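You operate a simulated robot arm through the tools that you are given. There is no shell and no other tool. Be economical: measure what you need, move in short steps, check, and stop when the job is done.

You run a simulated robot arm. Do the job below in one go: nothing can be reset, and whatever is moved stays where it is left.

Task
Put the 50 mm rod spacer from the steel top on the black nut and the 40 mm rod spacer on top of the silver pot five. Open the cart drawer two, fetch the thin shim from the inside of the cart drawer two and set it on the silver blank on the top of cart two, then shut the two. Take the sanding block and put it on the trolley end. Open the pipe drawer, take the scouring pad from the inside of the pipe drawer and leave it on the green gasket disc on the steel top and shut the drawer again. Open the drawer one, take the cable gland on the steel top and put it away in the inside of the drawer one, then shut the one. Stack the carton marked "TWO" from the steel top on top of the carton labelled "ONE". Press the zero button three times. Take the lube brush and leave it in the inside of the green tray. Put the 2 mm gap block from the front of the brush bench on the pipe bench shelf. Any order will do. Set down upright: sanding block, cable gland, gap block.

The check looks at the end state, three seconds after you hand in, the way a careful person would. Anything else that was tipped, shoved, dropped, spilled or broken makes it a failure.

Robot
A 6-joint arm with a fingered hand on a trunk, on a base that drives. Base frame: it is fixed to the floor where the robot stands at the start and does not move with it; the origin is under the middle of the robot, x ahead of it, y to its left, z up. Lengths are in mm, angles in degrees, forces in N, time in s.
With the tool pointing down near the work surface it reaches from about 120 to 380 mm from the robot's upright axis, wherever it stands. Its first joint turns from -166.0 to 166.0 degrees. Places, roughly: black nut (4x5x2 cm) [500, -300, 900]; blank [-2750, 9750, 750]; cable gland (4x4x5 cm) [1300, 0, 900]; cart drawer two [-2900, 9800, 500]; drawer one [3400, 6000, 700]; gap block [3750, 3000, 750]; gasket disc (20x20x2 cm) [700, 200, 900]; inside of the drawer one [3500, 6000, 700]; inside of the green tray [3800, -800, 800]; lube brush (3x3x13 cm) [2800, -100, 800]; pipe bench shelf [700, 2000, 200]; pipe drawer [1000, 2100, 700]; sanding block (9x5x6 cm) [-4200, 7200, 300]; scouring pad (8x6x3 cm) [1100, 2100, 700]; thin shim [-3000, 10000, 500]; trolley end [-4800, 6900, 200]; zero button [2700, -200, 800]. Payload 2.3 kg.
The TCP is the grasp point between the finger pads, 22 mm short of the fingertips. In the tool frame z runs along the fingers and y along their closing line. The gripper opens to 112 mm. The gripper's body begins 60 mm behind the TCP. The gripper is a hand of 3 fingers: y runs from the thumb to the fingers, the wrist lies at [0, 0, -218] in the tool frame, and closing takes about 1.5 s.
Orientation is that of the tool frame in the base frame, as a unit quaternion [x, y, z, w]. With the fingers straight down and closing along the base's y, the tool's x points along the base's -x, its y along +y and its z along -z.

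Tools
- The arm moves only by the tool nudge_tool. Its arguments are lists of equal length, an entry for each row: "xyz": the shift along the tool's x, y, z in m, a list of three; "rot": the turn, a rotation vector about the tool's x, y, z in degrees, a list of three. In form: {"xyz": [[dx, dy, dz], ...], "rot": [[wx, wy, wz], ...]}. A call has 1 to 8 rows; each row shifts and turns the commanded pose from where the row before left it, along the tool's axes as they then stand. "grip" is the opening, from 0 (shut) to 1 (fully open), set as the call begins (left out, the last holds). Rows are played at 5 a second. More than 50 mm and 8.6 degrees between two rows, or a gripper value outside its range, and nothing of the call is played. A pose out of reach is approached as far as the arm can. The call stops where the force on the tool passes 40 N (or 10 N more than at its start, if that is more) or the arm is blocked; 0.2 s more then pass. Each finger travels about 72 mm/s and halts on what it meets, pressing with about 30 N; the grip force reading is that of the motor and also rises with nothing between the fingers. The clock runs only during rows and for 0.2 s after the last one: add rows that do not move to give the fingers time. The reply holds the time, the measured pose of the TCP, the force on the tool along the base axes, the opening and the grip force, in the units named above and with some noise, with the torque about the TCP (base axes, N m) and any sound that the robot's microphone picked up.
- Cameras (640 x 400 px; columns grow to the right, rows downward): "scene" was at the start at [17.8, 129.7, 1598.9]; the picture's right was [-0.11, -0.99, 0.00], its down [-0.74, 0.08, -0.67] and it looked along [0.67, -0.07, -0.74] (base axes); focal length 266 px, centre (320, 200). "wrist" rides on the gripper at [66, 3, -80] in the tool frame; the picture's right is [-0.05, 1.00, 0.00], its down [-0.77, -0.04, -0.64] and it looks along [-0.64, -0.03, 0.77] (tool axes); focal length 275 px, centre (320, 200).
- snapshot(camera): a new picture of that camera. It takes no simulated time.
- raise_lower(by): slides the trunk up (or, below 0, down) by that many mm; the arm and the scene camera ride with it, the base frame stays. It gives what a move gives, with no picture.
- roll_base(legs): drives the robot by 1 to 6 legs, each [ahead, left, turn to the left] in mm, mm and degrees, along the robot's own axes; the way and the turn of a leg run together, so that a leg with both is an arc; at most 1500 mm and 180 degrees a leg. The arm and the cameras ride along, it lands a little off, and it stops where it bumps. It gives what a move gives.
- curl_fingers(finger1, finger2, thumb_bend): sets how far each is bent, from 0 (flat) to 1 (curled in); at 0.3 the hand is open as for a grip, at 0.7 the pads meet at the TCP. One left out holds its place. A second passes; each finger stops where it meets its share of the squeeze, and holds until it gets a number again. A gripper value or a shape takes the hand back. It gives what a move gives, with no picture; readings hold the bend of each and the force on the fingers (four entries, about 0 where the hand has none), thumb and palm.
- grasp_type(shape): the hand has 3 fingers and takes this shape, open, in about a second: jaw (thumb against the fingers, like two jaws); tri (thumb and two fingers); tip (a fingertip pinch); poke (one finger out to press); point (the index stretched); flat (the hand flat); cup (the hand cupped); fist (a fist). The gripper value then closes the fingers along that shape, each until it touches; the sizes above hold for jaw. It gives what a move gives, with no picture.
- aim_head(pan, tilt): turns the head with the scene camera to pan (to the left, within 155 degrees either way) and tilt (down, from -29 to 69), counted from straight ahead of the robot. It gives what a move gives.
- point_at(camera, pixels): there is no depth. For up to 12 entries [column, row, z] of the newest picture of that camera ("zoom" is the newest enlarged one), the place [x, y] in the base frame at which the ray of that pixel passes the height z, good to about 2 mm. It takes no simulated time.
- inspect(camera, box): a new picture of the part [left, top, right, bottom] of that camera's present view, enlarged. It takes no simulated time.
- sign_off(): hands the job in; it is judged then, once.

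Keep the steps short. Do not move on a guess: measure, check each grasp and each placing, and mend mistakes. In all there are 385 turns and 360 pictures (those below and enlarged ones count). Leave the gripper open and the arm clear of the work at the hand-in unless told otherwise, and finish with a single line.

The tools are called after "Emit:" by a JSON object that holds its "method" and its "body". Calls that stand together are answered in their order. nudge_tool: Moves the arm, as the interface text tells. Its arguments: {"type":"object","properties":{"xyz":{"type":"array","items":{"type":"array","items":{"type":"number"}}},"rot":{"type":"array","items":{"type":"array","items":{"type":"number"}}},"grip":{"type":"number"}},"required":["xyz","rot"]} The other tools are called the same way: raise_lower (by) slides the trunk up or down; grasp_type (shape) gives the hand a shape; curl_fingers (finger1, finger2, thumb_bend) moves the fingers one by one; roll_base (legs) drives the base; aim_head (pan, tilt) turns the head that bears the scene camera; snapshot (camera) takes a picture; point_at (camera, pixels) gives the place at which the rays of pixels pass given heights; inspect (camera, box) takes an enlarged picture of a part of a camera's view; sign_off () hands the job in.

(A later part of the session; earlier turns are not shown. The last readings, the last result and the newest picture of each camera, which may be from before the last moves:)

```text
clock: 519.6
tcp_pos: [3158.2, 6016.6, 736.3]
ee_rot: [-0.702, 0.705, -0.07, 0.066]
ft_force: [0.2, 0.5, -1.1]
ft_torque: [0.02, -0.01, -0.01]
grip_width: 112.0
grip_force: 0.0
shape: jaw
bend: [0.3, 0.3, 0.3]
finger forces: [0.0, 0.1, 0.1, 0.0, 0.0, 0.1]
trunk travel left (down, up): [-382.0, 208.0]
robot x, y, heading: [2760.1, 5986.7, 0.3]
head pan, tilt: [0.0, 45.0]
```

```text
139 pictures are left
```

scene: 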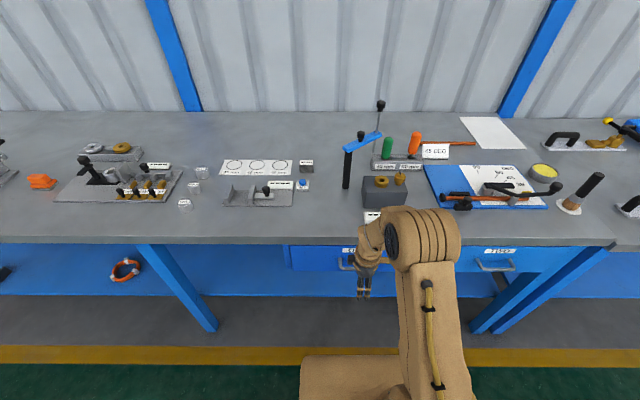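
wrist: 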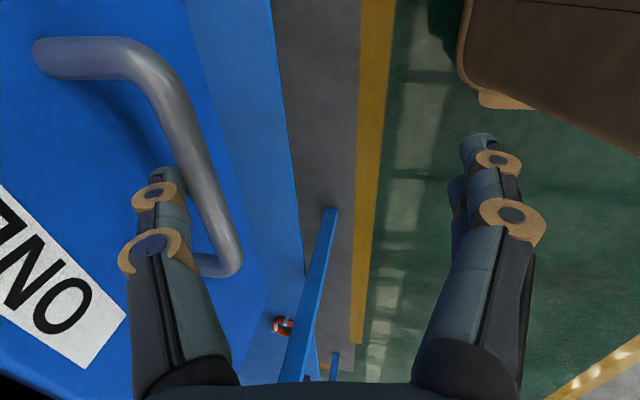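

Lower 12 mm more to be surely behind the bar, then pull back 60.

Emit:
{"method": "nudge_tool", "body": {"xyz": [[0, 0.002, 0.012], [0, 0, 0]], "rot": [[0, 0, 0], [0, 0, 0]]}}

Emit:
{"method": "roll_base", "body": {"legs": [[-60, 0, 0]]}}

Emit:
{"method": "snapshot", "body": {"camera": "wrist"}}

Emit:
{"method": "snapshot", "body": {"camera": "scene"}}

```text
clock: 520.2
tcp_pos: [3159.3, 6016.7, 724.1]
ee_rot: [-0.702, 0.706, -0.071, 0.067]
ft_force: [1.5, 0.1, 4.6]
ft_torque: [0.03, -0.22, 0.0]
grip_width: 111.8
grip_force: 0.0
shape: jaw
bend: [0.3, 0.3, 0.29]
finger forces: [0.0, 0.1, 0.1, 0.0, 4.4, 0.0]
trunk travel left (down, up): [-382.0, 208.0]
robot x, y, heading: [2760.9, 5986.9, 0.3]
head pan, tilt: [0.0, 45.0]
```

```text
clock: 521.2
tcp_pos: [3098.2, 6017.5, 724.8]
ee_rot: [-0.702, 0.705, -0.07, 0.066]
ft_force: [-0.2, 0.6, -0.3]
ft_torque: [-0.01, -0.01, 0.01]
grip_width: 111.9
grip_force: 0.0
shape: jaw
bend: [0.3, 0.3, 0.3]
finger forces: [0.0, 0.0, 0.0, 0.0, 0.0, 0.0]
trunk travel left (down, up): [-382.0, 208.0]
robot x, y, heading: [2697.8, 5984.0, 0.4]
head pan, tilt: [0.0, 45.0]
```

```text
138 pictures are left
```

wrist: 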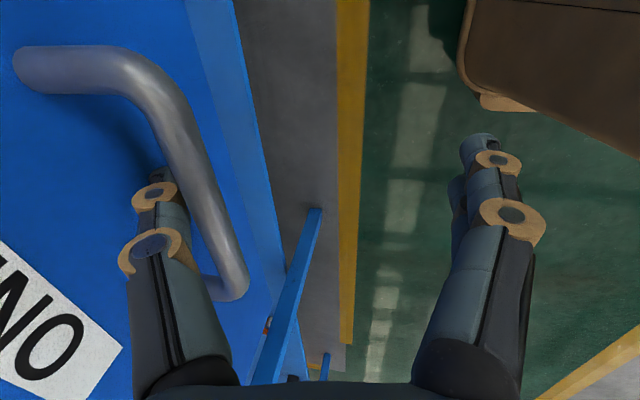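

```text
137 pictures are left
```

scene: 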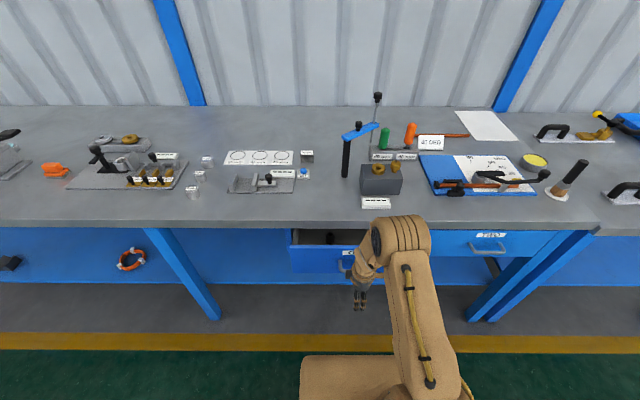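

The drawer follows. Pull 170 more, then lift the thumb out.

Emit:
{"method": "roll_base", "body": {"legs": [[-170, 0, 0]]}}

Emit:
{"method": "nudge_tool", "body": {"xyz": [[0, -0.0055, -0.0295], [0, -0.0055, -0.0295], [0, -0.0055, -0.0295], [0, -0.0055, -0.0295], [0, 0, 0]], "rot": [[0, 0, 0], [0, 0, 0], [0, 0, 0], [0, 0, 0], [0, 0, 0]]}}

Emit:
{"method": "snapshot", "body": {"camera": "scene"}}

```text
clock: 522.6
tcp_pos: [2929.1, 6016.8, 723.6]
ee_rot: [-0.703, 0.705, -0.07, 0.065]
ft_force: [-0.4, -0.1, -0.6]
ft_torque: [0.0, -0.06, 0.0]
grip_width: 111.9
grip_force: 0.0
shape: jaw
bend: [0.3, 0.3, 0.3]
finger forces: [0.0, 0.0, 0.0, 0.0, 0.1, 0.0]
trunk travel left (down, up): [-382.0, 208.0]
robot x, y, heading: [2528.3, 5986.2, 0.1]
head pan, tilt: [0.0, 45.0]
```

```text
clock: 523.8
tcp_pos: [2921.1, 6029.9, 838.0]
ee_rot: [-0.701, 0.706, -0.075, 0.064]
ft_force: [-1.0, 0.2, 0.5]
ft_torque: [0.0, 0.0, 0.01]
grip_width: 111.6
grip_force: 0.0
shape: jaw
bend: [0.3, 0.3, 0.3]
finger forces: [0.0, 0.0, 0.1, 0.1, 0.0, 0.0]
out of reach, approached as far as the arm can: row 3, 4
trunk travel left (down, up): [-382.0, 208.0]
robot x, y, heading: [2526.0, 5987.1, 0.6]
head pan, tilt: [0.0, 45.0]
```

```text
136 pictures are left
```

scene: 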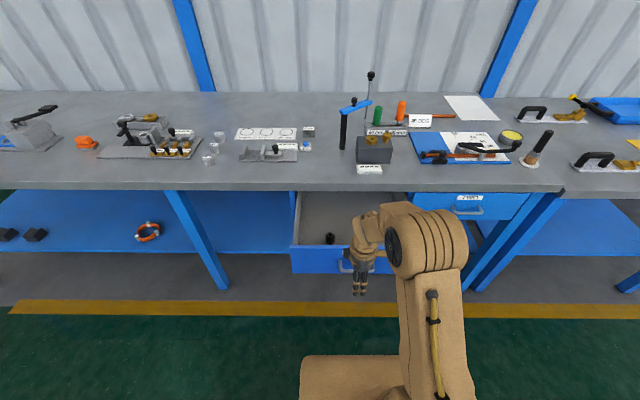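

Drawer one is open ~230 mm with free room inside. Restore the hand, raise the trunk, and drive back to the steel table's far side for the gland.

Emit:
{"method": "raise_lower", "body": {"by": 200}}

Emit:
{"method": "nudge_tool", "body": {"xyz": [[0, 0, 0], [0, 0, 0], [0, 0, 0], [0, 0, 0], [0, 0, 0], [0, 0, 0], [0, 0, 0], [0, 0, 0]], "rot": [[-5.5, 0, 0], [-5.5, 0, 0], [0, 0, 8.2], [0, 0, 8.2], [0, 0, 8.2], [0, 0, 8.2], [0, 0, 8.2], [0, 0, 8.2]]}}

Emit:
{"method": "nudge_tool", "body": {"xyz": [[0, 0, 0], [0, 0, 0], [0, 0, 0], [0, 0, 0], [0, 0, 0], [0, 0, 0]], "rot": [[0, 0, 8.2], [0, 0, 8.2], [0, 0, 8.2], [0, 0, 8.2], [0, 0, 8.2], [0, 0, 0]]}}

Emit:
{"method": "roll_base", "body": {"legs": [[-500, 0, 0], [0, -1500, 0], [0, -1500, 0], [0, -1500, 0], [0, -1480, 0], [0, 0, 180]]}}

Emit:
{"method": "snapshot", "body": {"camera": "scene"}}

```text
clock: 526.0
tcp_pos: [2920.7, 6029.5, 1037.7]
ee_rot: [-0.701, 0.706, -0.074, 0.065]
ft_force: [0.3, 0.0, -0.1]
ft_torque: [0.04, -0.02, -0.01]
grip_width: 111.8
grip_force: 0.1
shape: jaw
bend: [0.3, 0.3, 0.3]
finger forces: [0.0, 0.1, 0.0, 0.0, 0.1, 0.0]
trunk travel left (down, up): [-582.0, 8.0]
robot x, y, heading: [2525.4, 5984.5, 0.4]
head pan, tilt: [0.0, 45.0]
```

```text
clock: 527.8
tcp_pos: [2896.5, 6060.9, 1021.9]
ee_rot: [-0.345, 0.939, -0.007, -0.001]
ft_force: [0.4, 0.2, 0.0]
ft_torque: [0.02, 0.02, 0.01]
grip_width: 112.1
grip_force: 0.1
shape: jaw
bend: [0.3, 0.3, 0.3]
finger forces: [0.0, 0.0, 0.0, 0.0, 0.1, 0.1]
out of reach, approached as far as the arm can: row 1, 2
trunk travel left (down, up): [-582.0, 8.0]
robot x, y, heading: [2528.9, 5984.5, 0.4]
head pan, tilt: [0.0, 45.0]
```

```text
clock: 529.2
tcp_pos: [2896.3, 6061.4, 1020.5]
ee_rot: [0.005, 1.0, -0.005, 0.002]
ft_force: [0.4, 1.1, 0.3]
ft_torque: [-0.01, 0.0, 0.0]
grip_width: 112.2
grip_force: 0.0
shape: jaw
bend: [0.3, 0.3, 0.3]
finger forces: [0.0, 0.0, 0.0, 0.1, 0.0, 0.0]
trunk travel left (down, up): [-582.0, 8.0]
robot x, y, heading: [2530.1, 5984.1, 0.6]
head pan, tilt: [0.0, 45.0]
```

```text
clock: 567.5
tcp_pos: [1634.0, -81.0, 1021.3]
ee_rot: [1.0, -0.021, -0.002, -0.007]
ft_force: [0.9, -0.3, 0.9]
ft_torque: [-0.01, 0.0, -0.03]
grip_width: 111.6
grip_force: 0.0
shape: jaw
bend: [0.3, 0.3, 0.3]
finger forces: [0.1, 0.0, 0.0, 0.1, 0.0, 0.1]
trunk travel left (down, up): [-582.0, 8.0]
robot x, y, heading: [2001.9, -14.3, 178.4]
head pan, tilt: [0.0, 45.0]
```

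```text
135 pictures are left
```

scene: 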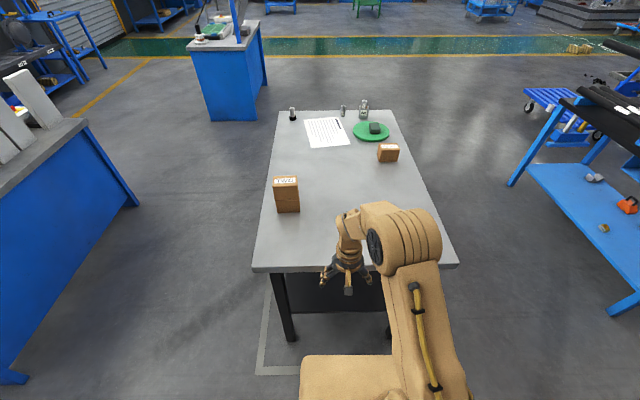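

Roll ahead 235 to the table's far edge and look at the gland.

Emit:
{"method": "roll_base", "body": {"legs": [[232, 0, 1.6]]}}

Emit:
{"method": "snapshot", "body": {"camera": "wrist"}}

Emit:
{"method": "snapshot", "body": {"camera": "scene"}}

```text
clock: 569.3
tcp_pos: [1403.5, -88.9, 1020.0]
ee_rot: [1.0, -0.008, -0.002, -0.007]
ft_force: [-0.1, 0.6, -0.2]
ft_torque: [0.02, -0.02, 0.0]
grip_width: 111.9
grip_force: 0.1
shape: jaw
bend: [0.3, 0.3, 0.3]
finger forces: [0.0, 0.0, 0.0, 0.1, 0.1, 0.0]
trunk travel left (down, up): [-582.0, 8.0]
robot x, y, heading: [1773.4, -17.6, -180.0]
head pan, tilt: [0.0, 45.0]
```

```text
134 pictures are left
```

wrist: 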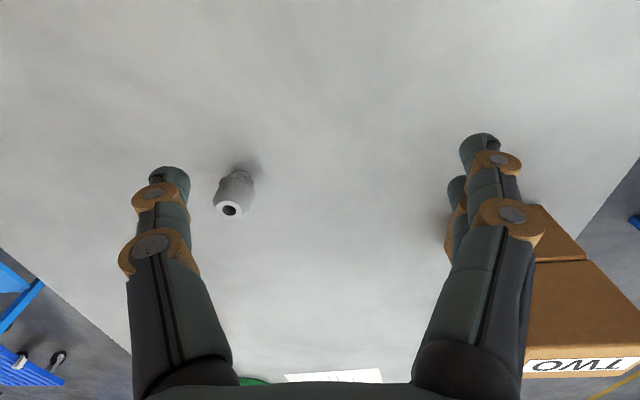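

```text
133 pictures are left
```

scene: 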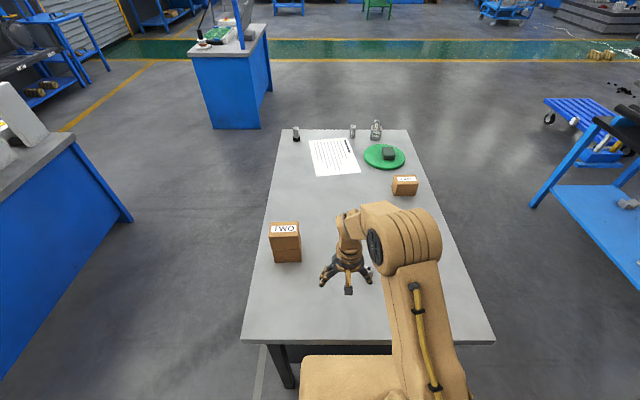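

Emit:
{"method": "inspect", "body": {"camera": "wrist", "box": [200, 150, 270, 230]}}

Emit:
{"method": "point_at", "body": {"camera": "wrist", "pixels": [[231, 208, 935], [231, 208, 925], [240, 172, 890], [238, 185, 905]]}}

```text
5.00 times, centred on (235, 190) of wrist
```

zoom: 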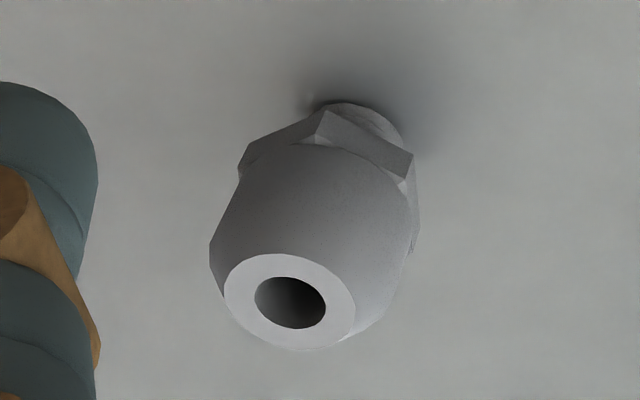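

```text
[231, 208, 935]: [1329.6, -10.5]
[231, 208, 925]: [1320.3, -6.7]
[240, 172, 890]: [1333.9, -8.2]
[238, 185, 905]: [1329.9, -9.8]
```

Gland ≈ (1327,-8), standing upright, top ≈ 937. Move above it with half-open fingers.

Emit:
{"method": "nudge_tool", "body": {"xyz": [[-0.03, -0.03, 0], [-0.03, -0.03, 0], [-0.0185, -0.02, 0.02], [0, 0, 0.015], [0, 0, 0]], "rot": [[0, 0, 0], [0, 0, 0], [0, 0, 0], [0, 0, 0], [0, 0, 0]], "grip": 0.8}}

Emit:
{"method": "snapshot", "body": {"camera": "wrist"}}

Emit:
{"method": "inspect", "body": {"camera": "wrist", "box": [280, 80, 360, 180]}}

```text
clock: 570.5
tcp_pos: [1327.5, -6.6, 985.4]
ee_rot: [1.0, -0.008, -0.002, -0.007]
ft_force: [-0.5, 0.2, 0.0]
ft_torque: [-0.01, -0.01, 0.01]
grip_width: 89.7
grip_force: 0.0
shape: jaw
bend: [0.59, 0.59, 0.55]
finger forces: [0.1, 0.0, 0.0, 0.0, 0.0, 0.0]
trunk travel left (down, up): [-582.0, 8.0]
robot x, y, heading: [1767.8, -10.6, -179.9]
head pan, tilt: [0.0, 45.0]
```

```text
131 pictures are left
```

wrist: 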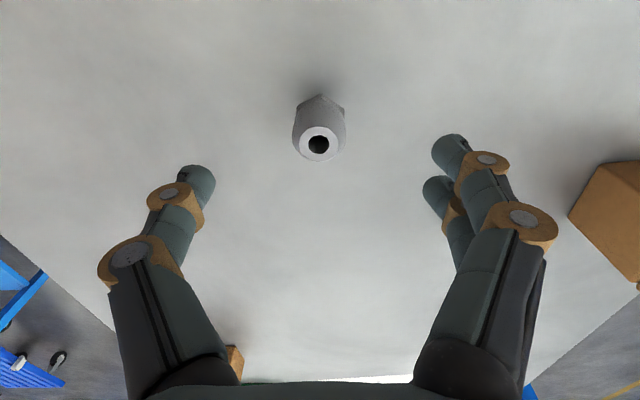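

```text
4.00 times, centred on (320, 130) of wrist
```

zoom: 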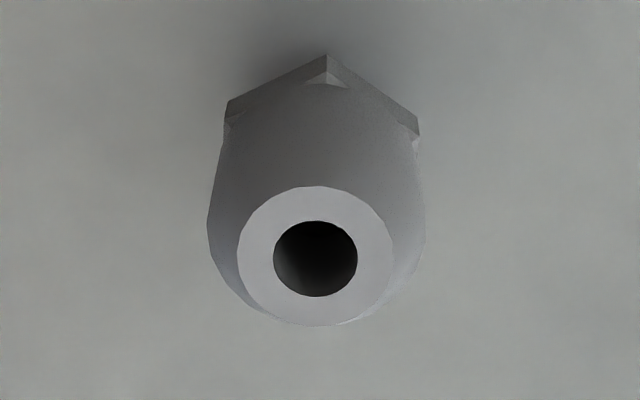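

Emit:
{"method": "point_at", "body": {"camera": "wrist", "pixels": [[318.75, 144.5, 937], [318.75, 144.5, 932]]}}

Emit:
{"method": "nudge_tool", "body": {"xyz": [[0, 0, 0.035], [0, 0, 0.033], [0, 0, 0]], "rot": [[0, 0, 0], [0, 0, 0], [0, 0, 0]]}}

Emit:
{"method": "snapshot", "body": {"camera": "wrist"}}

```text
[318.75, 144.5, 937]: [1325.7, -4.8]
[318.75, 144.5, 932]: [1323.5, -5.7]
```

```text
clock: 571.3
tcp_pos: [1326.5, -6.0, 918.0]
ee_rot: [1.0, -0.007, -0.002, -0.006]
ft_force: [0.3, -0.2, 0.7]
ft_torque: [0.0, 0.0, -0.02]
grip_width: 89.7
grip_force: 0.0
shape: jaw
bend: [0.59, 0.59, 0.55]
finger forces: [0.0, 0.1, 0.1, 0.0, 0.0, 0.0]
trunk travel left (down, up): [-582.0, 8.0]
robot x, y, heading: [1771.7, -15.5, -179.6]
head pan, tilt: [0.0, 45.0]
```

```text
129 pictures are left
```

wrist: 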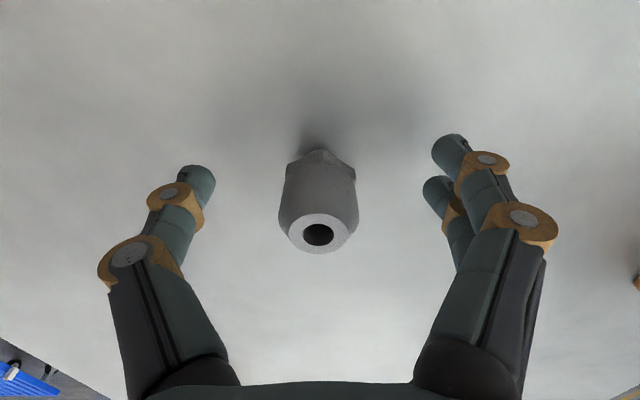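

Shift 4 mm ahead so the gland sits well inside the fingers, then close.

Emit:
{"method": "nudge_tool", "body": {"xyz": [[-0.004, 0, 0.002], [0, 0, 0]], "rot": [[0, 0, 0], [0, 0, 0]]}}

Emit:
{"method": "nudge_tool", "body": {"xyz": [[0, 0, 0], [0, 0, 0], [0, 0, 0], [0, 0, 0], [0, 0, 0], [0, 0, 0], [0, 0, 0]], "rot": [[0, 0, 0], [0, 0, 0], [0, 0, 0], [0, 0, 0], [0, 0, 0], [0, 0, 0], [0, 0, 0]], "grip": 0}}

Emit:
{"method": "nudge_tool", "body": {"xyz": [[0, 0, -0.02], [0, 0, -0.04], [0, 0, -0.04], [0.03, 0, -0.03], [0.04, 0, 0], [0.04, 0, 0]], "rot": [[0, 0, 0], [0, 0, 0], [0, 0, 0], [0, 0, 0], [0, 0, 0], [0, 0, 0]]}}

Emit:
{"method": "snapshot", "body": {"camera": "wrist"}}

```text
clock: 571.9
tcp_pos: [1323.0, -6.4, 915.9]
ee_rot: [1.0, -0.008, -0.003, -0.007]
ft_force: [-0.5, -0.5, 0.7]
ft_torque: [0.01, 0.02, 0.0]
grip_width: 89.9
grip_force: 0.0
shape: jaw
bend: [0.59, 0.59, 0.55]
finger forces: [0.0, 0.1, 0.1, 0.0, 0.0, 0.0]
trunk travel left (down, up): [-582.0, 8.0]
robot x, y, heading: [1775.8, -16.5, -180.0]
head pan, tilt: [0.0, 45.0]
```

```text
clock: 573.5
tcp_pos: [1322.1, -4.6, 916.9]
ee_rot: [1.0, -0.008, -0.003, -0.006]
ft_force: [0.5, -0.2, -0.4]
ft_torque: [0.0, -0.02, 0.0]
grip_width: 23.9
grip_force: 29.8
shape: jaw
bend: [0.73, 0.73, 0.7]
finger forces: [13.5, 15.6, 0.1, 0.0, 23.8, 0.0]
trunk travel left (down, up): [-582.0, 8.0]
robot x, y, heading: [1774.5, -11.7, -179.9]
head pan, tilt: [0.0, 45.0]
```

```text
clock: 574.9
tcp_pos: [1435.0, -7.2, 1046.8]
ee_rot: [1.0, -0.007, -0.003, -0.006]
ft_force: [0.3, 0.7, -0.6]
ft_torque: [0.02, -0.01, -0.01]
grip_width: 22.6
grip_force: 30.2
shape: jaw
bend: [0.73, 0.73, 0.7]
finger forces: [14.8, 17.1, 0.1, 0.1, 23.7, 0.0]
trunk travel left (down, up): [-582.0, 8.0]
robot x, y, heading: [1772.4, -12.7, -180.0]
head pan, tilt: [0.0, 45.0]
```

```text
128 pictures are left
```

wrist: 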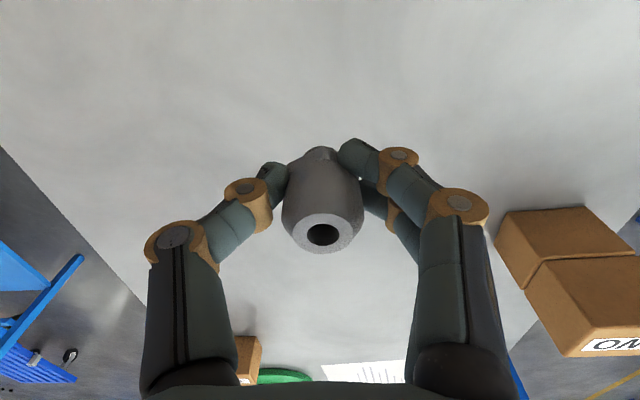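

Held. I test whether the grip creeps while standing still.

Emit:
{"method": "nudge_tool", "body": {"xyz": [[0, 0, 0], [0, 0, 0], [0, 0, 0], [0, 0, 0], [0, 0, 0], [0, 0, 0], [0, 0, 0], [0, 0, 0]], "rot": [[0, 0, 0], [0, 0, 0], [0, 0, 0], [0, 0, 0], [0, 0, 0], [0, 0, 0], [0, 0, 0], [0, 0, 0]]}}

Emit:
{"method": "nudge_tool", "body": {"xyz": [[0, 0, 0], [0, 0, 0], [0, 0, 0], [0, 0, 0], [0, 0, 0], [0, 0, 0], [0, 0, 0], [0, 0, 0]], "rot": [[0, 0, 0], [0, 0, 0], [0, 0, 0], [0, 0, 0], [0, 0, 0], [0, 0, 0], [0, 0, 0], [0, 0, 0]]}}

Emit:
{"method": "inspect", "body": {"camera": "wrist", "box": [240, 110, 420, 270]}}

```text
clock: 576.7
tcp_pos: [1434.3, -9.4, 1046.2]
ee_rot: [1.0, -0.008, -0.002, -0.006]
ft_force: [0.5, 0.2, -0.6]
ft_torque: [0.01, -0.02, 0.02]
grip_width: 22.6
grip_force: 29.2
shape: jaw
bend: [0.73, 0.73, 0.7]
finger forces: [14.8, 17.2, 0.0, 0.1, 23.7, 0.0]
trunk travel left (down, up): [-582.0, 8.0]
robot x, y, heading: [1774.8, -14.7, -179.9]
head pan, tilt: [0.0, 45.0]
```

```text
clock: 578.5
tcp_pos: [1433.7, -8.7, 1046.3]
ee_rot: [1.0, -0.008, -0.002, -0.006]
ft_force: [0.8, 0.0, -1.7]
ft_torque: [-0.05, 0.01, 0.0]
grip_width: 22.8
grip_force: 30.5
shape: jaw
bend: [0.73, 0.73, 0.7]
finger forces: [14.8, 17.1, 0.0, 0.1, 23.7, 0.0]
trunk travel left (down, up): [-582.0, 8.0]
robot x, y, heading: [1769.0, -10.5, -179.8]
head pan, tilt: [0.0, 45.0]
```

```text
2.50 times, centred on (330, 190) of wrist
```

zoom: 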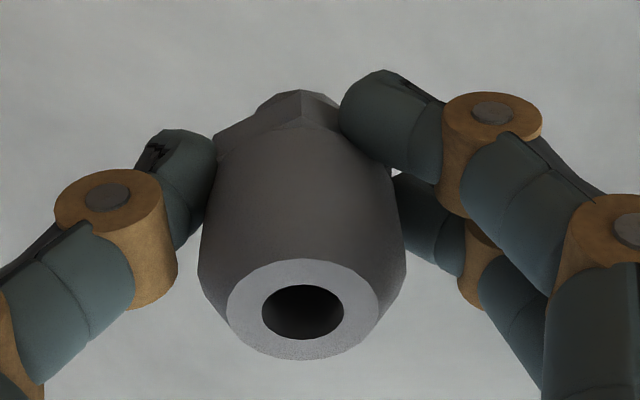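

Stable at rest. Drive in two parts, checking the grip midway.

Emit:
{"method": "roll_base", "body": {"legs": [[-235, 0, 0], [0, 0, 180], [0, 1500, 0]]}}

Emit:
{"method": "inspect", "body": {"camera": "wrist", "box": [240, 110, 420, 270]}}

```text
clock: 594.6
tcp_pos: [2342.8, 1480.7, 1046.9]
ee_rot: [0.012, 1.0, -0.006, 0.003]
ft_force: [0.3, 0.4, -0.2]
ft_torque: [0.0, -0.01, -0.02]
grip_width: 22.6
grip_force: 30.3
shape: jaw
bend: [0.73, 0.73, 0.7]
finger forces: [12.6, 17.1, 0.0, 0.0, 23.8, 0.0]
trunk travel left (down, up): [-582.0, 8.0]
robot x, y, heading: [2004.9, 1489.5, -0.4]
head pan, tilt: [0.0, 45.0]
```

```text
2.50 times, centred on (330, 190) of wrist
```

zoom: 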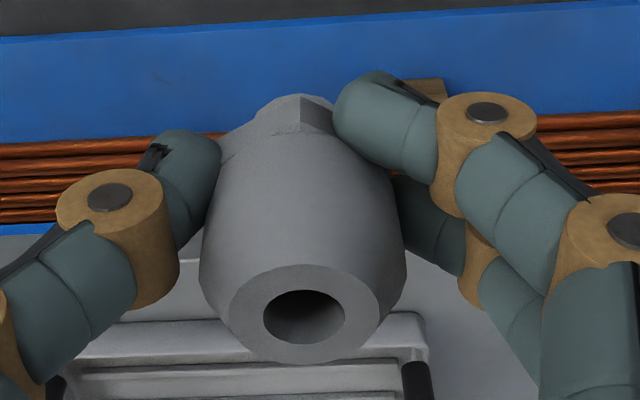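

Grip is steady. Continue to the drawer.

Emit:
{"method": "roll_base", "body": {"legs": [[0, 1500, 0], [0, 1500, 0], [0, 1480, 0.4]]}}

Emit:
{"method": "snapshot", "body": {"camera": "scene"}}

Emit:
{"method": "inspect", "body": {"camera": "wrist", "box": [240, 110, 420, 270]}}

```text
clock: 616.0
tcp_pos: [2351.0, 5956.2, 1046.1]
ee_rot: [0.001, 1.0, -0.007, 0.002]
ft_force: [-0.2, 0.4, -0.9]
ft_torque: [0.03, -0.01, 0.01]
grip_width: 22.3
grip_force: 29.8
shape: jaw
bend: [0.73, 0.73, 0.7]
finger forces: [12.5, 17.2, 0.0, 0.1, 23.8, 0.0]
trunk travel left (down, up): [-582.0, 8.0]
robot x, y, heading: [2014.3, 5958.7, 1.1]
head pan, tilt: [0.0, 45.0]
```

```text
125 pictures are left
```

scene: 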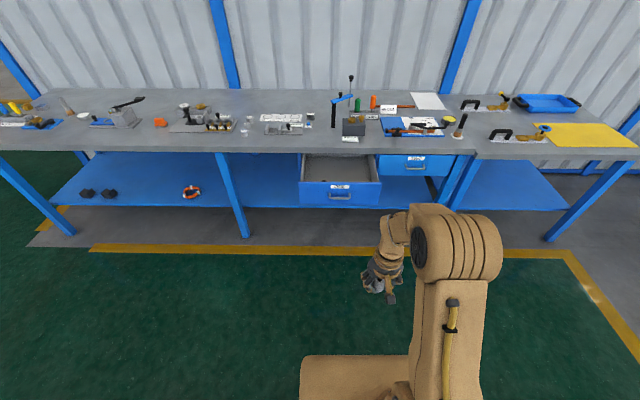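

```text
2.50 times, centred on (330, 190) of wrist
```

zoom: 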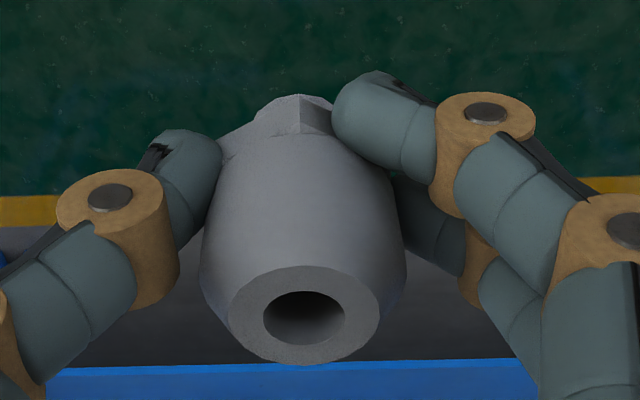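

Roll ahead 600 (handle sticks out to ≈2975) and look into the drawer.

Emit:
{"method": "roll_base", "body": {"legs": [[600, 0, -1]]}}

Emit:
{"method": "snapshot", "body": {"camera": "scene"}}

Emit:
{"method": "inspect", "body": {"camera": "scene", "box": [270, 170, 430, 300]}}

```text
clock: 619.4
tcp_pos: [2956.3, 5954.3, 1046.0]
ee_rot: [0.012, 1.0, -0.006, 0.002]
ft_force: [0.7, 0.4, -0.4]
ft_torque: [0.0, 0.02, 0.01]
grip_width: 22.3
grip_force: 30.0
shape: jaw
bend: [0.73, 0.73, 0.7]
finger forces: [12.6, 17.3, 0.0, 0.0, 23.8, 0.0]
trunk travel left (down, up): [-582.0, 8.0]
robot x, y, heading: [2617.8, 5962.7, -0.1]
head pan, tilt: [0.0, 45.0]
```

```text
123 pictures are left
```

scene: 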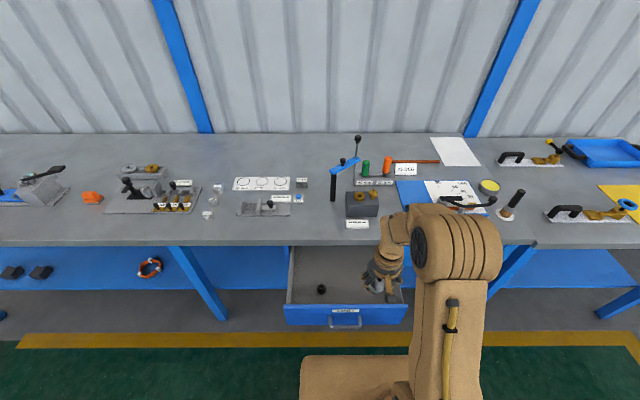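

```text
3.08 times, centred on (350, 235) of scene
```

zoom: 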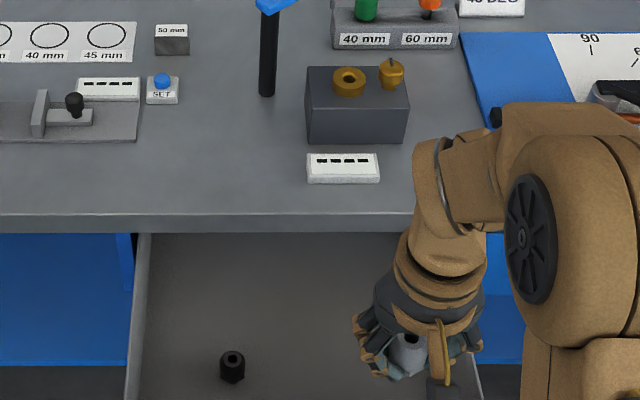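

Emit:
{"method": "point_at", "body": {"camera": "scene", "pixels": [[340, 304, 770], [340, 304, 750], [321, 290, 705], [288, 303, 770], [406, 303, 770], [345, 245, 800], [292, 250, 760], [403, 290, 760]]}}

Emit:
{"method": "snapshot", "body": {"camera": "wrist"}}

```text
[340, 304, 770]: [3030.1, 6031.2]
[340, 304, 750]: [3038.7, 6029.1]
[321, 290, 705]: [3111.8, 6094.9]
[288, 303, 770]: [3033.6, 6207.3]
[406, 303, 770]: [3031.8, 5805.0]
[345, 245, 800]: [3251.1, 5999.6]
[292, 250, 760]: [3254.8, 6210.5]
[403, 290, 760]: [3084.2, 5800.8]
```

```text
121 pictures are left
```

wrist: 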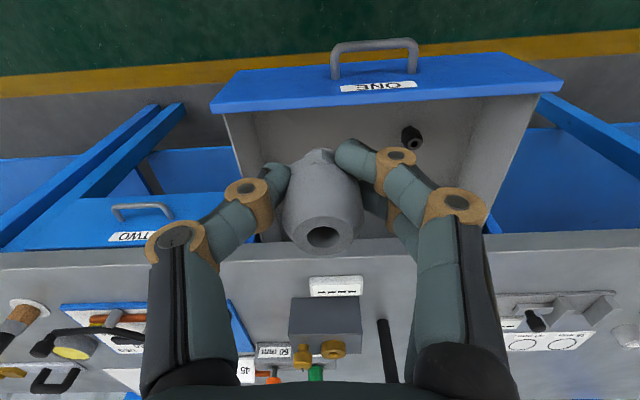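

Drawer interior: x 3040–3245, y 5805–6208; a black nut at (3112,6095). I'll set the gland at about (3125,5955). Roll 55 ahead, extend 110.

Emit:
{"method": "roll_base", "body": {"legs": [[55, 0, 0]]}}

Emit:
{"method": "nudge_tool", "body": {"xyz": [[-0.03, 0, 0], [-0.03, 0, 0], [-0.03, 0, 0], [-0.02, 0, 0], [0, 0, 0]], "rot": [[0, 0, 0], [0, 0, 0], [0, 0, 0], [0, 0, 0], [0, 0, 0]]}}

Emit:
{"method": "raise_lower", "body": {"by": -240}}

Emit:
{"method": "snapshot", "body": {"camera": "wrist"}}

Emit:
{"method": "snapshot", "body": {"camera": "scene"}}

```text
clock: 620.3
tcp_pos: [3014.0, 5953.5, 1047.2]
ee_rot: [0.012, 1.0, -0.006, 0.002]
ft_force: [0.3, 0.2, 0.0]
ft_torque: [0.01, 0.02, 0.01]
grip_width: 22.2
grip_force: 29.9
shape: jaw
bend: [0.73, 0.73, 0.7]
finger forces: [12.6, 17.2, 0.0, 0.1, 23.9, 0.0]
trunk travel left (down, up): [-582.0, 8.0]
robot x, y, heading: [2676.5, 5959.9, -0.4]
head pan, tilt: [0.0, 45.0]
```

```text
clock: 621.5
tcp_pos: [3121.8, 5951.2, 1046.0]
ee_rot: [0.012, 1.0, -0.006, 0.002]
ft_force: [-0.1, 1.6, -0.5]
ft_torque: [-0.02, 0.01, 0.01]
grip_width: 22.2
grip_force: 30.0
shape: jaw
bend: [0.73, 0.73, 0.7]
finger forces: [12.9, 17.5, 0.1, 0.1, 23.7, 0.0]
trunk travel left (down, up): [-582.0, 8.0]
robot x, y, heading: [2671.2, 5964.0, -0.4]
head pan, tilt: [0.0, 45.0]
```

```text
clock: 624.0
tcp_pos: [3121.9, 5951.7, 806.2]
ee_rot: [0.012, 1.0, -0.006, 0.003]
ft_force: [0.0, -0.5, -0.2]
ft_torque: [-0.04, 0.03, 0.01]
grip_width: 22.1
grip_force: 30.4
shape: jaw
bend: [0.73, 0.73, 0.7]
finger forces: [12.8, 17.6, 0.0, 0.1, 23.7, 0.0]
trunk travel left (down, up): [-342.0, 248.0]
robot x, y, heading: [2671.9, 5961.4, -0.1]
head pan, tilt: [0.0, 45.0]
```

```text
120 pictures are left
```

wrist: 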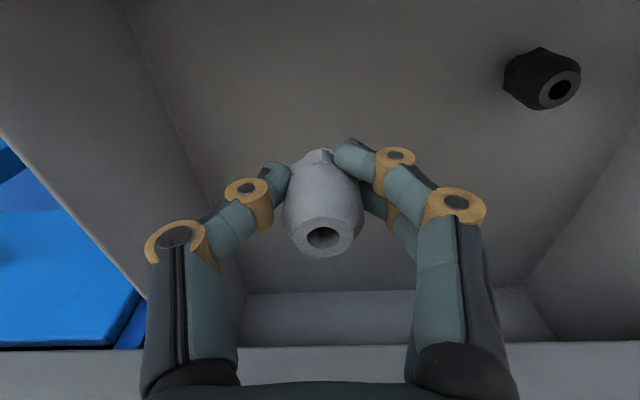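

```text
119 pictures are left
```

scene: 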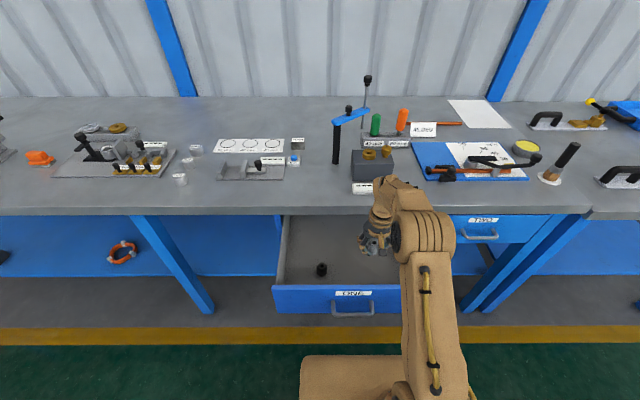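

Inside the drawer's opening. Lower 60 mm, then in small steps.

Emit:
{"method": "nudge_tool", "body": {"xyz": [[0, 0, 0.03], [0, 0, 0.025], [0, 0, 0]], "rot": [[0, 0, 0], [0, 0, 0], [0, 0, 0]]}}

Emit:
{"method": "nudge_tool", "body": {"xyz": [[0, 0, 0.004], [0, 0, 0.004], [0, 0, 0]], "rot": [[0, 0, 0], [0, 0, 0], [0, 0, 0]]}}

Emit:
{"method": "nudge_tool", "body": {"xyz": [[0, 0, 0.003], [0, 0, 0.003], [0, 0, 0]], "rot": [[0, 0, 0], [0, 0, 0], [0, 0, 0]]}}

```text
clock: 624.8
tcp_pos: [3123.2, 5950.2, 751.1]
ee_rot: [0.012, 1.0, -0.006, 0.003]
ft_force: [0.4, 0.6, -0.9]
ft_torque: [0.01, 0.03, 0.01]
grip_width: 22.0
grip_force: 30.4
shape: jaw
bend: [0.73, 0.73, 0.7]
finger forces: [13.3, 18.0, 0.1, 0.1, 23.8, 0.0]
trunk travel left (down, up): [-342.0, 248.0]
robot x, y, heading: [2672.0, 5961.3, -0.1]
head pan, tilt: [0.0, 45.0]
```

```text
clock: 625.6
tcp_pos: [3122.9, 5950.0, 744.3]
ee_rot: [0.013, 1.0, -0.006, 0.003]
ft_force: [0.0, -0.8, -0.4]
ft_torque: [-0.01, 0.01, -0.02]
grip_width: 22.1
grip_force: 29.8
shape: jaw
bend: [0.73, 0.73, 0.7]
finger forces: [13.0, 17.9, 0.1, 0.0, 23.8, 0.0]
trunk travel left (down, up): [-342.0, 248.0]
robot x, y, heading: [2671.4, 5961.7, -0.3]
head pan, tilt: [0.0, 45.0]
```

```text
clock: 626.4
tcp_pos: [3122.7, 5950.4, 737.1]
ee_rot: [0.012, 1.0, -0.006, 0.002]
ft_force: [0.0, 0.5, -0.1]
ft_torque: [0.01, 0.0, -0.01]
grip_width: 22.0
grip_force: 29.8
shape: jaw
bend: [0.73, 0.73, 0.7]
finger forces: [13.4, 18.1, 0.1, 0.1, 23.8, 0.0]
trunk travel left (down, up): [-342.0, 248.0]
robot x, y, heading: [2676.8, 5959.8, -0.2]
head pan, tilt: [0.0, 45.0]
```

Emit:
{"method": "nudge_tool", "body": {"xyz": [[0, 0, 0.002], [0, 0, 0.002], [0, 0, 0]], "rot": [[0, 0, 0], [0, 0, 0], [0, 0, 0]]}}

Emit:
{"method": "nudge_tool", "body": {"xyz": [[0, 0, 0.002], [0, 0, 0.002], [0, 0, 0]], "rot": [[0, 0, 0], [0, 0, 0], [0, 0, 0]]}}

Emit:
{"method": "nudge_tool", "body": {"xyz": [[0, 0, 0.002], [0, 0, 0.002], [0, 0, 0]], "rot": [[0, 0, 0], [0, 0, 0], [0, 0, 0]]}}

```text
clock: 627.2
tcp_pos: [3123.1, 5950.4, 732.9]
ee_rot: [0.012, 1.0, -0.006, 0.003]
ft_force: [-0.3, -0.8, -0.2]
ft_torque: [-0.02, -0.02, 0.01]
grip_width: 22.0
grip_force: 30.1
shape: jaw
bend: [0.73, 0.73, 0.7]
finger forces: [13.3, 18.1, 0.1, 0.0, 23.8, 0.0]
trunk travel left (down, up): [-342.0, 248.0]
robot x, y, heading: [2674.1, 5963.4, -0.2]
head pan, tilt: [0.0, 45.0]
```

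```text
clock: 628.0
tcp_pos: [3123.4, 5949.2, 729.7]
ee_rot: [0.012, 1.0, -0.006, 0.003]
ft_force: [-0.3, 0.5, 0.2]
ft_torque: [0.06, -0.02, 0.0]
grip_width: 22.0
grip_force: 29.9
shape: jaw
bend: [0.73, 0.73, 0.7]
finger forces: [13.4, 18.0, 0.0, 0.0, 23.7, 0.0]
trunk travel left (down, up): [-342.0, 248.0]
robot x, y, heading: [2673.7, 5964.7, 0.1]
head pan, tilt: [0.0, 45.0]
```

```text
clock: 628.8
tcp_pos: [3123.5, 5950.3, 725.7]
ee_rot: [0.013, 1.0, -0.006, 0.003]
ft_force: [0.2, -0.8, -0.3]
ft_torque: [0.03, -0.01, 0.02]
grip_width: 22.0
grip_force: 30.3
shape: jaw
bend: [0.73, 0.73, 0.7]
finger forces: [13.3, 18.1, 0.1, 0.1, 23.9, 0.0]
trunk travel left (down, up): [-342.0, 248.0]
robot x, y, heading: [2671.5, 5959.2, -0.2]
head pan, tilt: [0.0, 45.0]
```

Emit:
{"method": "nudge_tool", "body": {"xyz": [[0, 0, 0.002], [0, 0, 0.002], [0, 0, 0]], "rot": [[0, 0, 0], [0, 0, 0], [0, 0, 0]]}}

Emit:
{"method": "nudge_tool", "body": {"xyz": [[0, 0, 0.002], [0, 0, 0.002], [0, 0, 0]], "rot": [[0, 0, 0], [0, 0, 0], [0, 0, 0]]}}

Emit:
{"method": "nudge_tool", "body": {"xyz": [[0, 0, 0.002], [0, 0, 0.002], [0, 0, 0]], "rot": [[0, 0, 0], [0, 0, 0], [0, 0, 0]]}}

Emit:
{"method": "snapshot", "body": {"camera": "wrist"}}

```text
clock: 629.6
tcp_pos: [3122.2, 5950.2, 721.6]
ee_rot: [0.012, 1.0, -0.006, 0.003]
ft_force: [-0.1, -0.2, -0.7]
ft_torque: [-0.01, -0.02, -0.01]
grip_width: 22.0
grip_force: 30.2
shape: jaw
bend: [0.73, 0.73, 0.7]
finger forces: [13.4, 18.0, 0.0, 0.0, 23.9, 0.0]
trunk travel left (down, up): [-342.0, 248.0]
robot x, y, heading: [2674.5, 5961.4, -0.2]
head pan, tilt: [0.0, 45.0]
```

```text
clock: 630.4
tcp_pos: [3123.1, 5949.3, 716.9]
ee_rot: [0.012, 1.0, -0.006, 0.002]
ft_force: [0.3, -0.2, 0.1]
ft_torque: [-0.01, 0.0, 0.0]
grip_width: 21.8
grip_force: 29.8
shape: jaw
bend: [0.73, 0.73, 0.7]
finger forces: [13.4, 18.2, 0.0, 0.0, 23.8, 0.0]
trunk travel left (down, up): [-342.0, 248.0]
robot x, y, heading: [2675.1, 5960.5, -0.3]
head pan, tilt: [0.0, 45.0]
```

```text
clock: 631.2
tcp_pos: [3122.2, 5948.9, 713.9]
ee_rot: [0.012, 1.0, -0.006, 0.002]
ft_force: [-0.3, 0.0, -0.1]
ft_torque: [-0.01, 0.01, -0.01]
grip_width: 22.0
grip_force: 30.3
shape: jaw
bend: [0.74, 0.73, 0.7]
finger forces: [13.6, 18.2, 0.1, 0.0, 23.7, 0.0]
trunk travel left (down, up): [-342.0, 248.0]
robot x, y, heading: [2672.2, 5962.9, -0.3]
head pan, tilt: [0.0, 45.0]
```

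```text
118 pictures are left
```

wrist: 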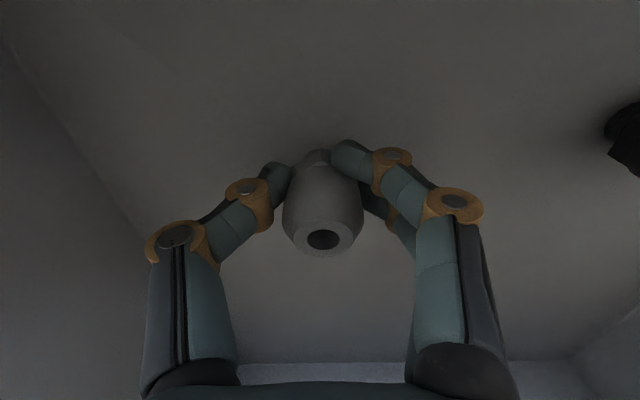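

Not yet touching; continue.

Emit:
{"method": "nudge_tool", "body": {"xyz": [[0, 0, 0.003], [0, 0, 0.003], [0, 0, 0]], "rot": [[0, 0, 0], [0, 0, 0], [0, 0, 0]]}}

Emit:
{"method": "nudge_tool", "body": {"xyz": [[0, 0, 0.003], [0, 0, 0.003], [0, 0, 0]], "rot": [[0, 0, 0], [0, 0, 0], [0, 0, 0]]}}

Emit:
{"method": "nudge_tool", "body": {"xyz": [[0, 0, 0.003], [0, 0, 0.003], [0, 0, 0]], "rot": [[0, 0, 0], [0, 0, 0], [0, 0, 0]]}}

```text
clock: 632.0
tcp_pos: [3122.9, 5949.5, 708.4]
ee_rot: [0.013, 1.0, -0.006, 0.001]
ft_force: [0.3, -0.1, -0.6]
ft_torque: [-0.06, 0.02, -0.02]
grip_width: 21.9
grip_force: 30.3
shape: jaw
bend: [0.74, 0.73, 0.7]
finger forces: [13.5, 18.3, 0.0, 0.1, 23.7, 0.1]
trunk travel left (down, up): [-342.0, 248.0]
robot x, y, heading: [2672.6, 5960.9, 0.0]
head pan, tilt: [0.0, 45.0]
```

```text
clock: 632.8
tcp_pos: [3122.8, 5949.6, 702.2]
ee_rot: [0.012, 1.0, -0.006, 0.003]
ft_force: [-0.2, 0.2, 2.9]
ft_torque: [0.0, -0.04, 0.0]
grip_width: 22.2
grip_force: 30.1
shape: jaw
bend: [0.74, 0.73, 0.71]
finger forces: [13.6, 18.7, 0.0, 0.0, 24.5, 0.1]
trunk travel left (down, up): [-342.0, 248.0]
robot x, y, heading: [2674.9, 5964.3, -0.4]
head pan, tilt: [0.0, 45.0]
```

```text
clock: 633.6
tcp_pos: [3121.6, 5949.0, 698.5]
ee_rot: [0.013, 1.0, -0.006, 0.005]
ft_force: [1.3, -1.1, 37.3]
ft_torque: [0.02, -0.19, -0.09]
grip_width: 24.2
grip_force: 29.6
shape: jaw
bend: [0.75, 0.75, 0.72]
finger forces: [15.1, 22.4, 0.0, 0.0, 31.7, 0.0]
trunk travel left (down, up): [-342.0, 248.0]
robot x, y, heading: [2671.3, 5963.5, -0.3]
head pan, tilt: [0.0, 45.0]
```

Contact at ≈702. Ease off 4 mm, then open and lift.

Emit:
{"method": "nudge_tool", "body": {"xyz": [[0, 0, -0.004], [0, 0, 0]], "rot": [[0, 0, 0], [0, 0, 0]]}}

Emit:
{"method": "nudge_tool", "body": {"xyz": [[0, 0, 0], [0, 0, 0], [0, 0, 0], [0, 0, 0], [0, 0, 0], [0, 0, 0]], "rot": [[0, 0, 0], [0, 0, 0], [0, 0, 0], [0, 0, 0], [0, 0, 0], [0, 0, 0]], "grip": 0.7}}

Emit:
{"method": "snapshot", "body": {"camera": "wrist"}}

```text
clock: 634.2
tcp_pos: [3121.2, 5949.1, 700.1]
ee_rot: [0.013, 1.0, -0.006, 0.002]
ft_force: [-0.3, -0.7, 16.3]
ft_torque: [0.04, -0.06, -0.02]
grip_width: 24.7
grip_force: 29.8
shape: jaw
bend: [0.75, 0.75, 0.72]
finger forces: [15.1, 20.6, 0.1, 0.1, 29.0, 0.0]
trunk travel left (down, up): [-342.0, 248.0]
robot x, y, heading: [2669.1, 5960.0, -0.3]
head pan, tilt: [0.0, 45.0]
```

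```text
clock: 635.6
tcp_pos: [3122.8, 5950.0, 700.2]
ee_rot: [0.012, 1.0, -0.006, 0.002]
ft_force: [1.6, 0.0, 1.1]
ft_torque: [-0.01, 0.0, 0.02]
grip_width: 78.2
grip_force: 0.1
shape: jaw
bend: [0.67, 0.67, 0.64]
finger forces: [0.0, 0.1, 0.1, 0.0, 0.0, 0.0]
trunk travel left (down, up): [-342.0, 248.0]
robot x, y, heading: [2675.8, 5960.1, -0.3]
head pan, tilt: [0.0, 45.0]
```

```text
117 pictures are left
```

wrist: 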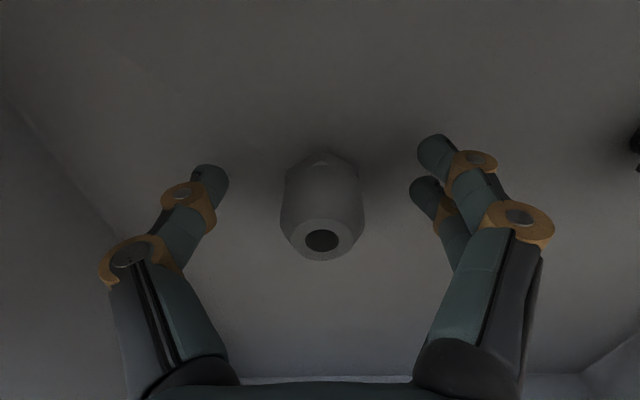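

Gland stands upright in the drawer. Lift clear, back off, make a fist in front of the handle.

Emit:
{"method": "nudge_tool", "body": {"xyz": [[0, 0, -0.03], [0, 0, -0.04], [0, 0, -0.04], [0, 0, -0.04], [0, 0, 0]], "rot": [[0, 0, 0], [0, 0, 0], [0, 0, 0], [0, 0, 0], [0, 0, 0]]}}

Emit:
{"method": "roll_base", "body": {"legs": [[-230, 0, 0]]}}

Emit:
{"method": "nudge_tool", "body": {"xyz": [[0, 0.02, 0.03], [0, 0.02, 0.03], [0, 0.02, 0.03], [0, 0, 0.01], [0, 0, 0], [0, 0, 0]], "rot": [[0, 0, 0], [0, 0, 0], [0, 0, 0], [0, 0, 0], [0, 0, 0], [0, 0, 0]], "grip": 0}}

Emit:
{"method": "snapshot", "body": {"camera": "scene"}}

Emit:
{"method": "snapshot", "body": {"camera": "wrist"}}

```text
clock: 636.8
tcp_pos: [3123.0, 5953.0, 850.4]
ee_rot: [0.013, 1.0, -0.006, 0.003]
ft_force: [0.1, -0.6, -1.2]
ft_torque: [0.02, 0.0, -0.02]
grip_width: 78.1
grip_force: 0.0
shape: jaw
bend: [0.67, 0.67, 0.64]
finger forces: [0.0, 0.0, 0.0, 0.1, 0.0, 0.0]
trunk travel left (down, up): [-342.0, 248.0]
robot x, y, heading: [2675.8, 5962.5, -0.1]
head pan, tilt: [0.0, 45.0]
```

```text
clock: 638.6
tcp_pos: [2891.4, 5952.7, 850.7]
ee_rot: [0.013, 1.0, -0.006, 0.003]
ft_force: [0.7, 0.1, -0.6]
ft_torque: [-0.01, -0.02, -0.02]
grip_width: 78.4
grip_force: 0.0
shape: jaw
bend: [0.67, 0.67, 0.64]
finger forces: [0.0, 0.0, 0.1, 0.0, 0.0, 0.0]
trunk travel left (down, up): [-342.0, 248.0]
robot x, y, heading: [2447.0, 5966.5, -0.6]
head pan, tilt: [0.0, 45.0]
```

```text
clock: 640.0
tcp_pos: [2894.6, 6012.0, 750.2]
ee_rot: [0.013, 1.0, -0.006, 0.002]
ft_force: [-0.7, -1.1, -0.1]
ft_torque: [0.02, 0.05, -0.03]
grip_width: 0.1
grip_force: 29.6
shape: jaw
bend: [0.68, 0.68, 0.76]
finger forces: [0.1, 0.1, 0.0, 0.0, 0.1, 0.1]
trunk travel left (down, up): [-342.0, 248.0]
robot x, y, heading: [2445.7, 5967.3, -0.2]
head pan, tilt: [0.0, 45.0]
```

```text
116 pictures are left
```

scene: 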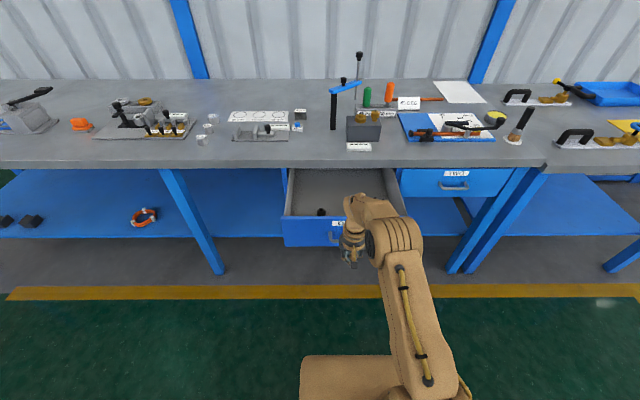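

```text
115 pictures are left
```

wrist: 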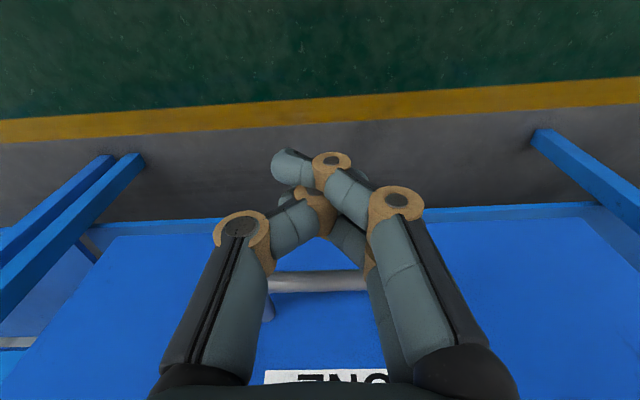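

Lower 15 mm, then push slowly in short legs so the gland stays standing.

Emit:
{"method": "nudge_tool", "body": {"xyz": [[0, 0, 0.015], [0, 0, 0]], "rot": [[0, 0, 0], [0, 0, 0]]}}

Emit:
{"method": "roll_base", "body": {"legs": [[40, 0, 0], [20, 0, 0], [20, 0, 0], [20, 0, 0], [20, 0, 0], [20, 0, 0]]}}

Emit:
{"method": "snapshot", "body": {"camera": "scene"}}

```text
clock: 640.6
tcp_pos: [2893.8, 6010.9, 735.2]
ee_rot: [0.013, 1.0, -0.006, 0.003]
ft_force: [0.6, 0.3, 1.0]
ft_torque: [0.01, -0.01, 0.0]
grip_width: 0.0
grip_force: 29.6
shape: jaw
bend: [0.68, 0.68, 0.76]
finger forces: [0.0, 0.0, 0.0, 0.0, 0.0, 0.0]
trunk travel left (down, up): [-342.0, 248.0]
robot x, y, heading: [2450.1, 5967.4, -0.5]
head pan, tilt: [0.0, 45.0]
```

```text
clock: 643.4
tcp_pos: [3035.3, 6009.7, 734.6]
ee_rot: [0.013, 1.0, -0.006, 0.002]
ft_force: [-0.1, 0.1, -0.7]
ft_torque: [0.03, 0.02, 0.0]
grip_width: 0.1
grip_force: 30.7
shape: jaw
bend: [0.68, 0.68, 0.76]
finger forces: [0.1, 0.1, 0.0, 0.1, 0.1, 0.1]
trunk travel left (down, up): [-342.0, 248.0]
robot x, y, heading: [2583.4, 5966.3, -0.3]
head pan, tilt: [0.0, 45.0]
```

```text
114 pictures are left
```

scene: 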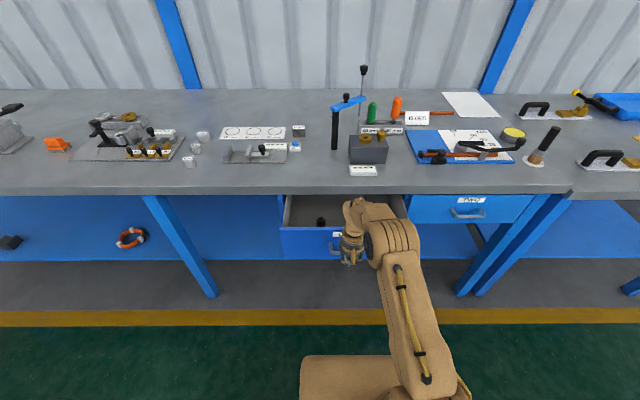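

Drawer is going in. Push on in 20 mm legs.

Emit:
{"method": "roll_base", "body": {"legs": [[20, 0, 0], [20, 0, 0], [20, 0, 0], [20, 0, 0], [20, 0, 0], [15, 0, 0]]}}

Emit:
{"method": "snapshot", "body": {"camera": "scene"}}

```text
clock: 646.1
tcp_pos: [3149.7, 6009.7, 734.7]
ee_rot: [0.013, 1.0, -0.007, 0.002]
ft_force: [0.3, -0.9, 0.1]
ft_torque: [0.02, 0.04, -0.02]
grip_width: 0.0
grip_force: 29.6
shape: jaw
bend: [0.68, 0.68, 0.76]
finger forces: [0.0, 0.1, 0.1, 0.1, 0.1, 0.0]
trunk travel left (down, up): [-342.0, 248.0]
robot x, y, heading: [2697.9, 5959.9, -0.6]
head pan, tilt: [0.0, 45.0]
```

```text
113 pictures are left
```

scene: 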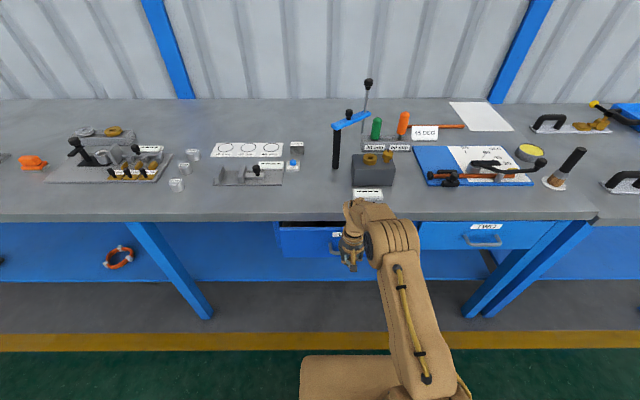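

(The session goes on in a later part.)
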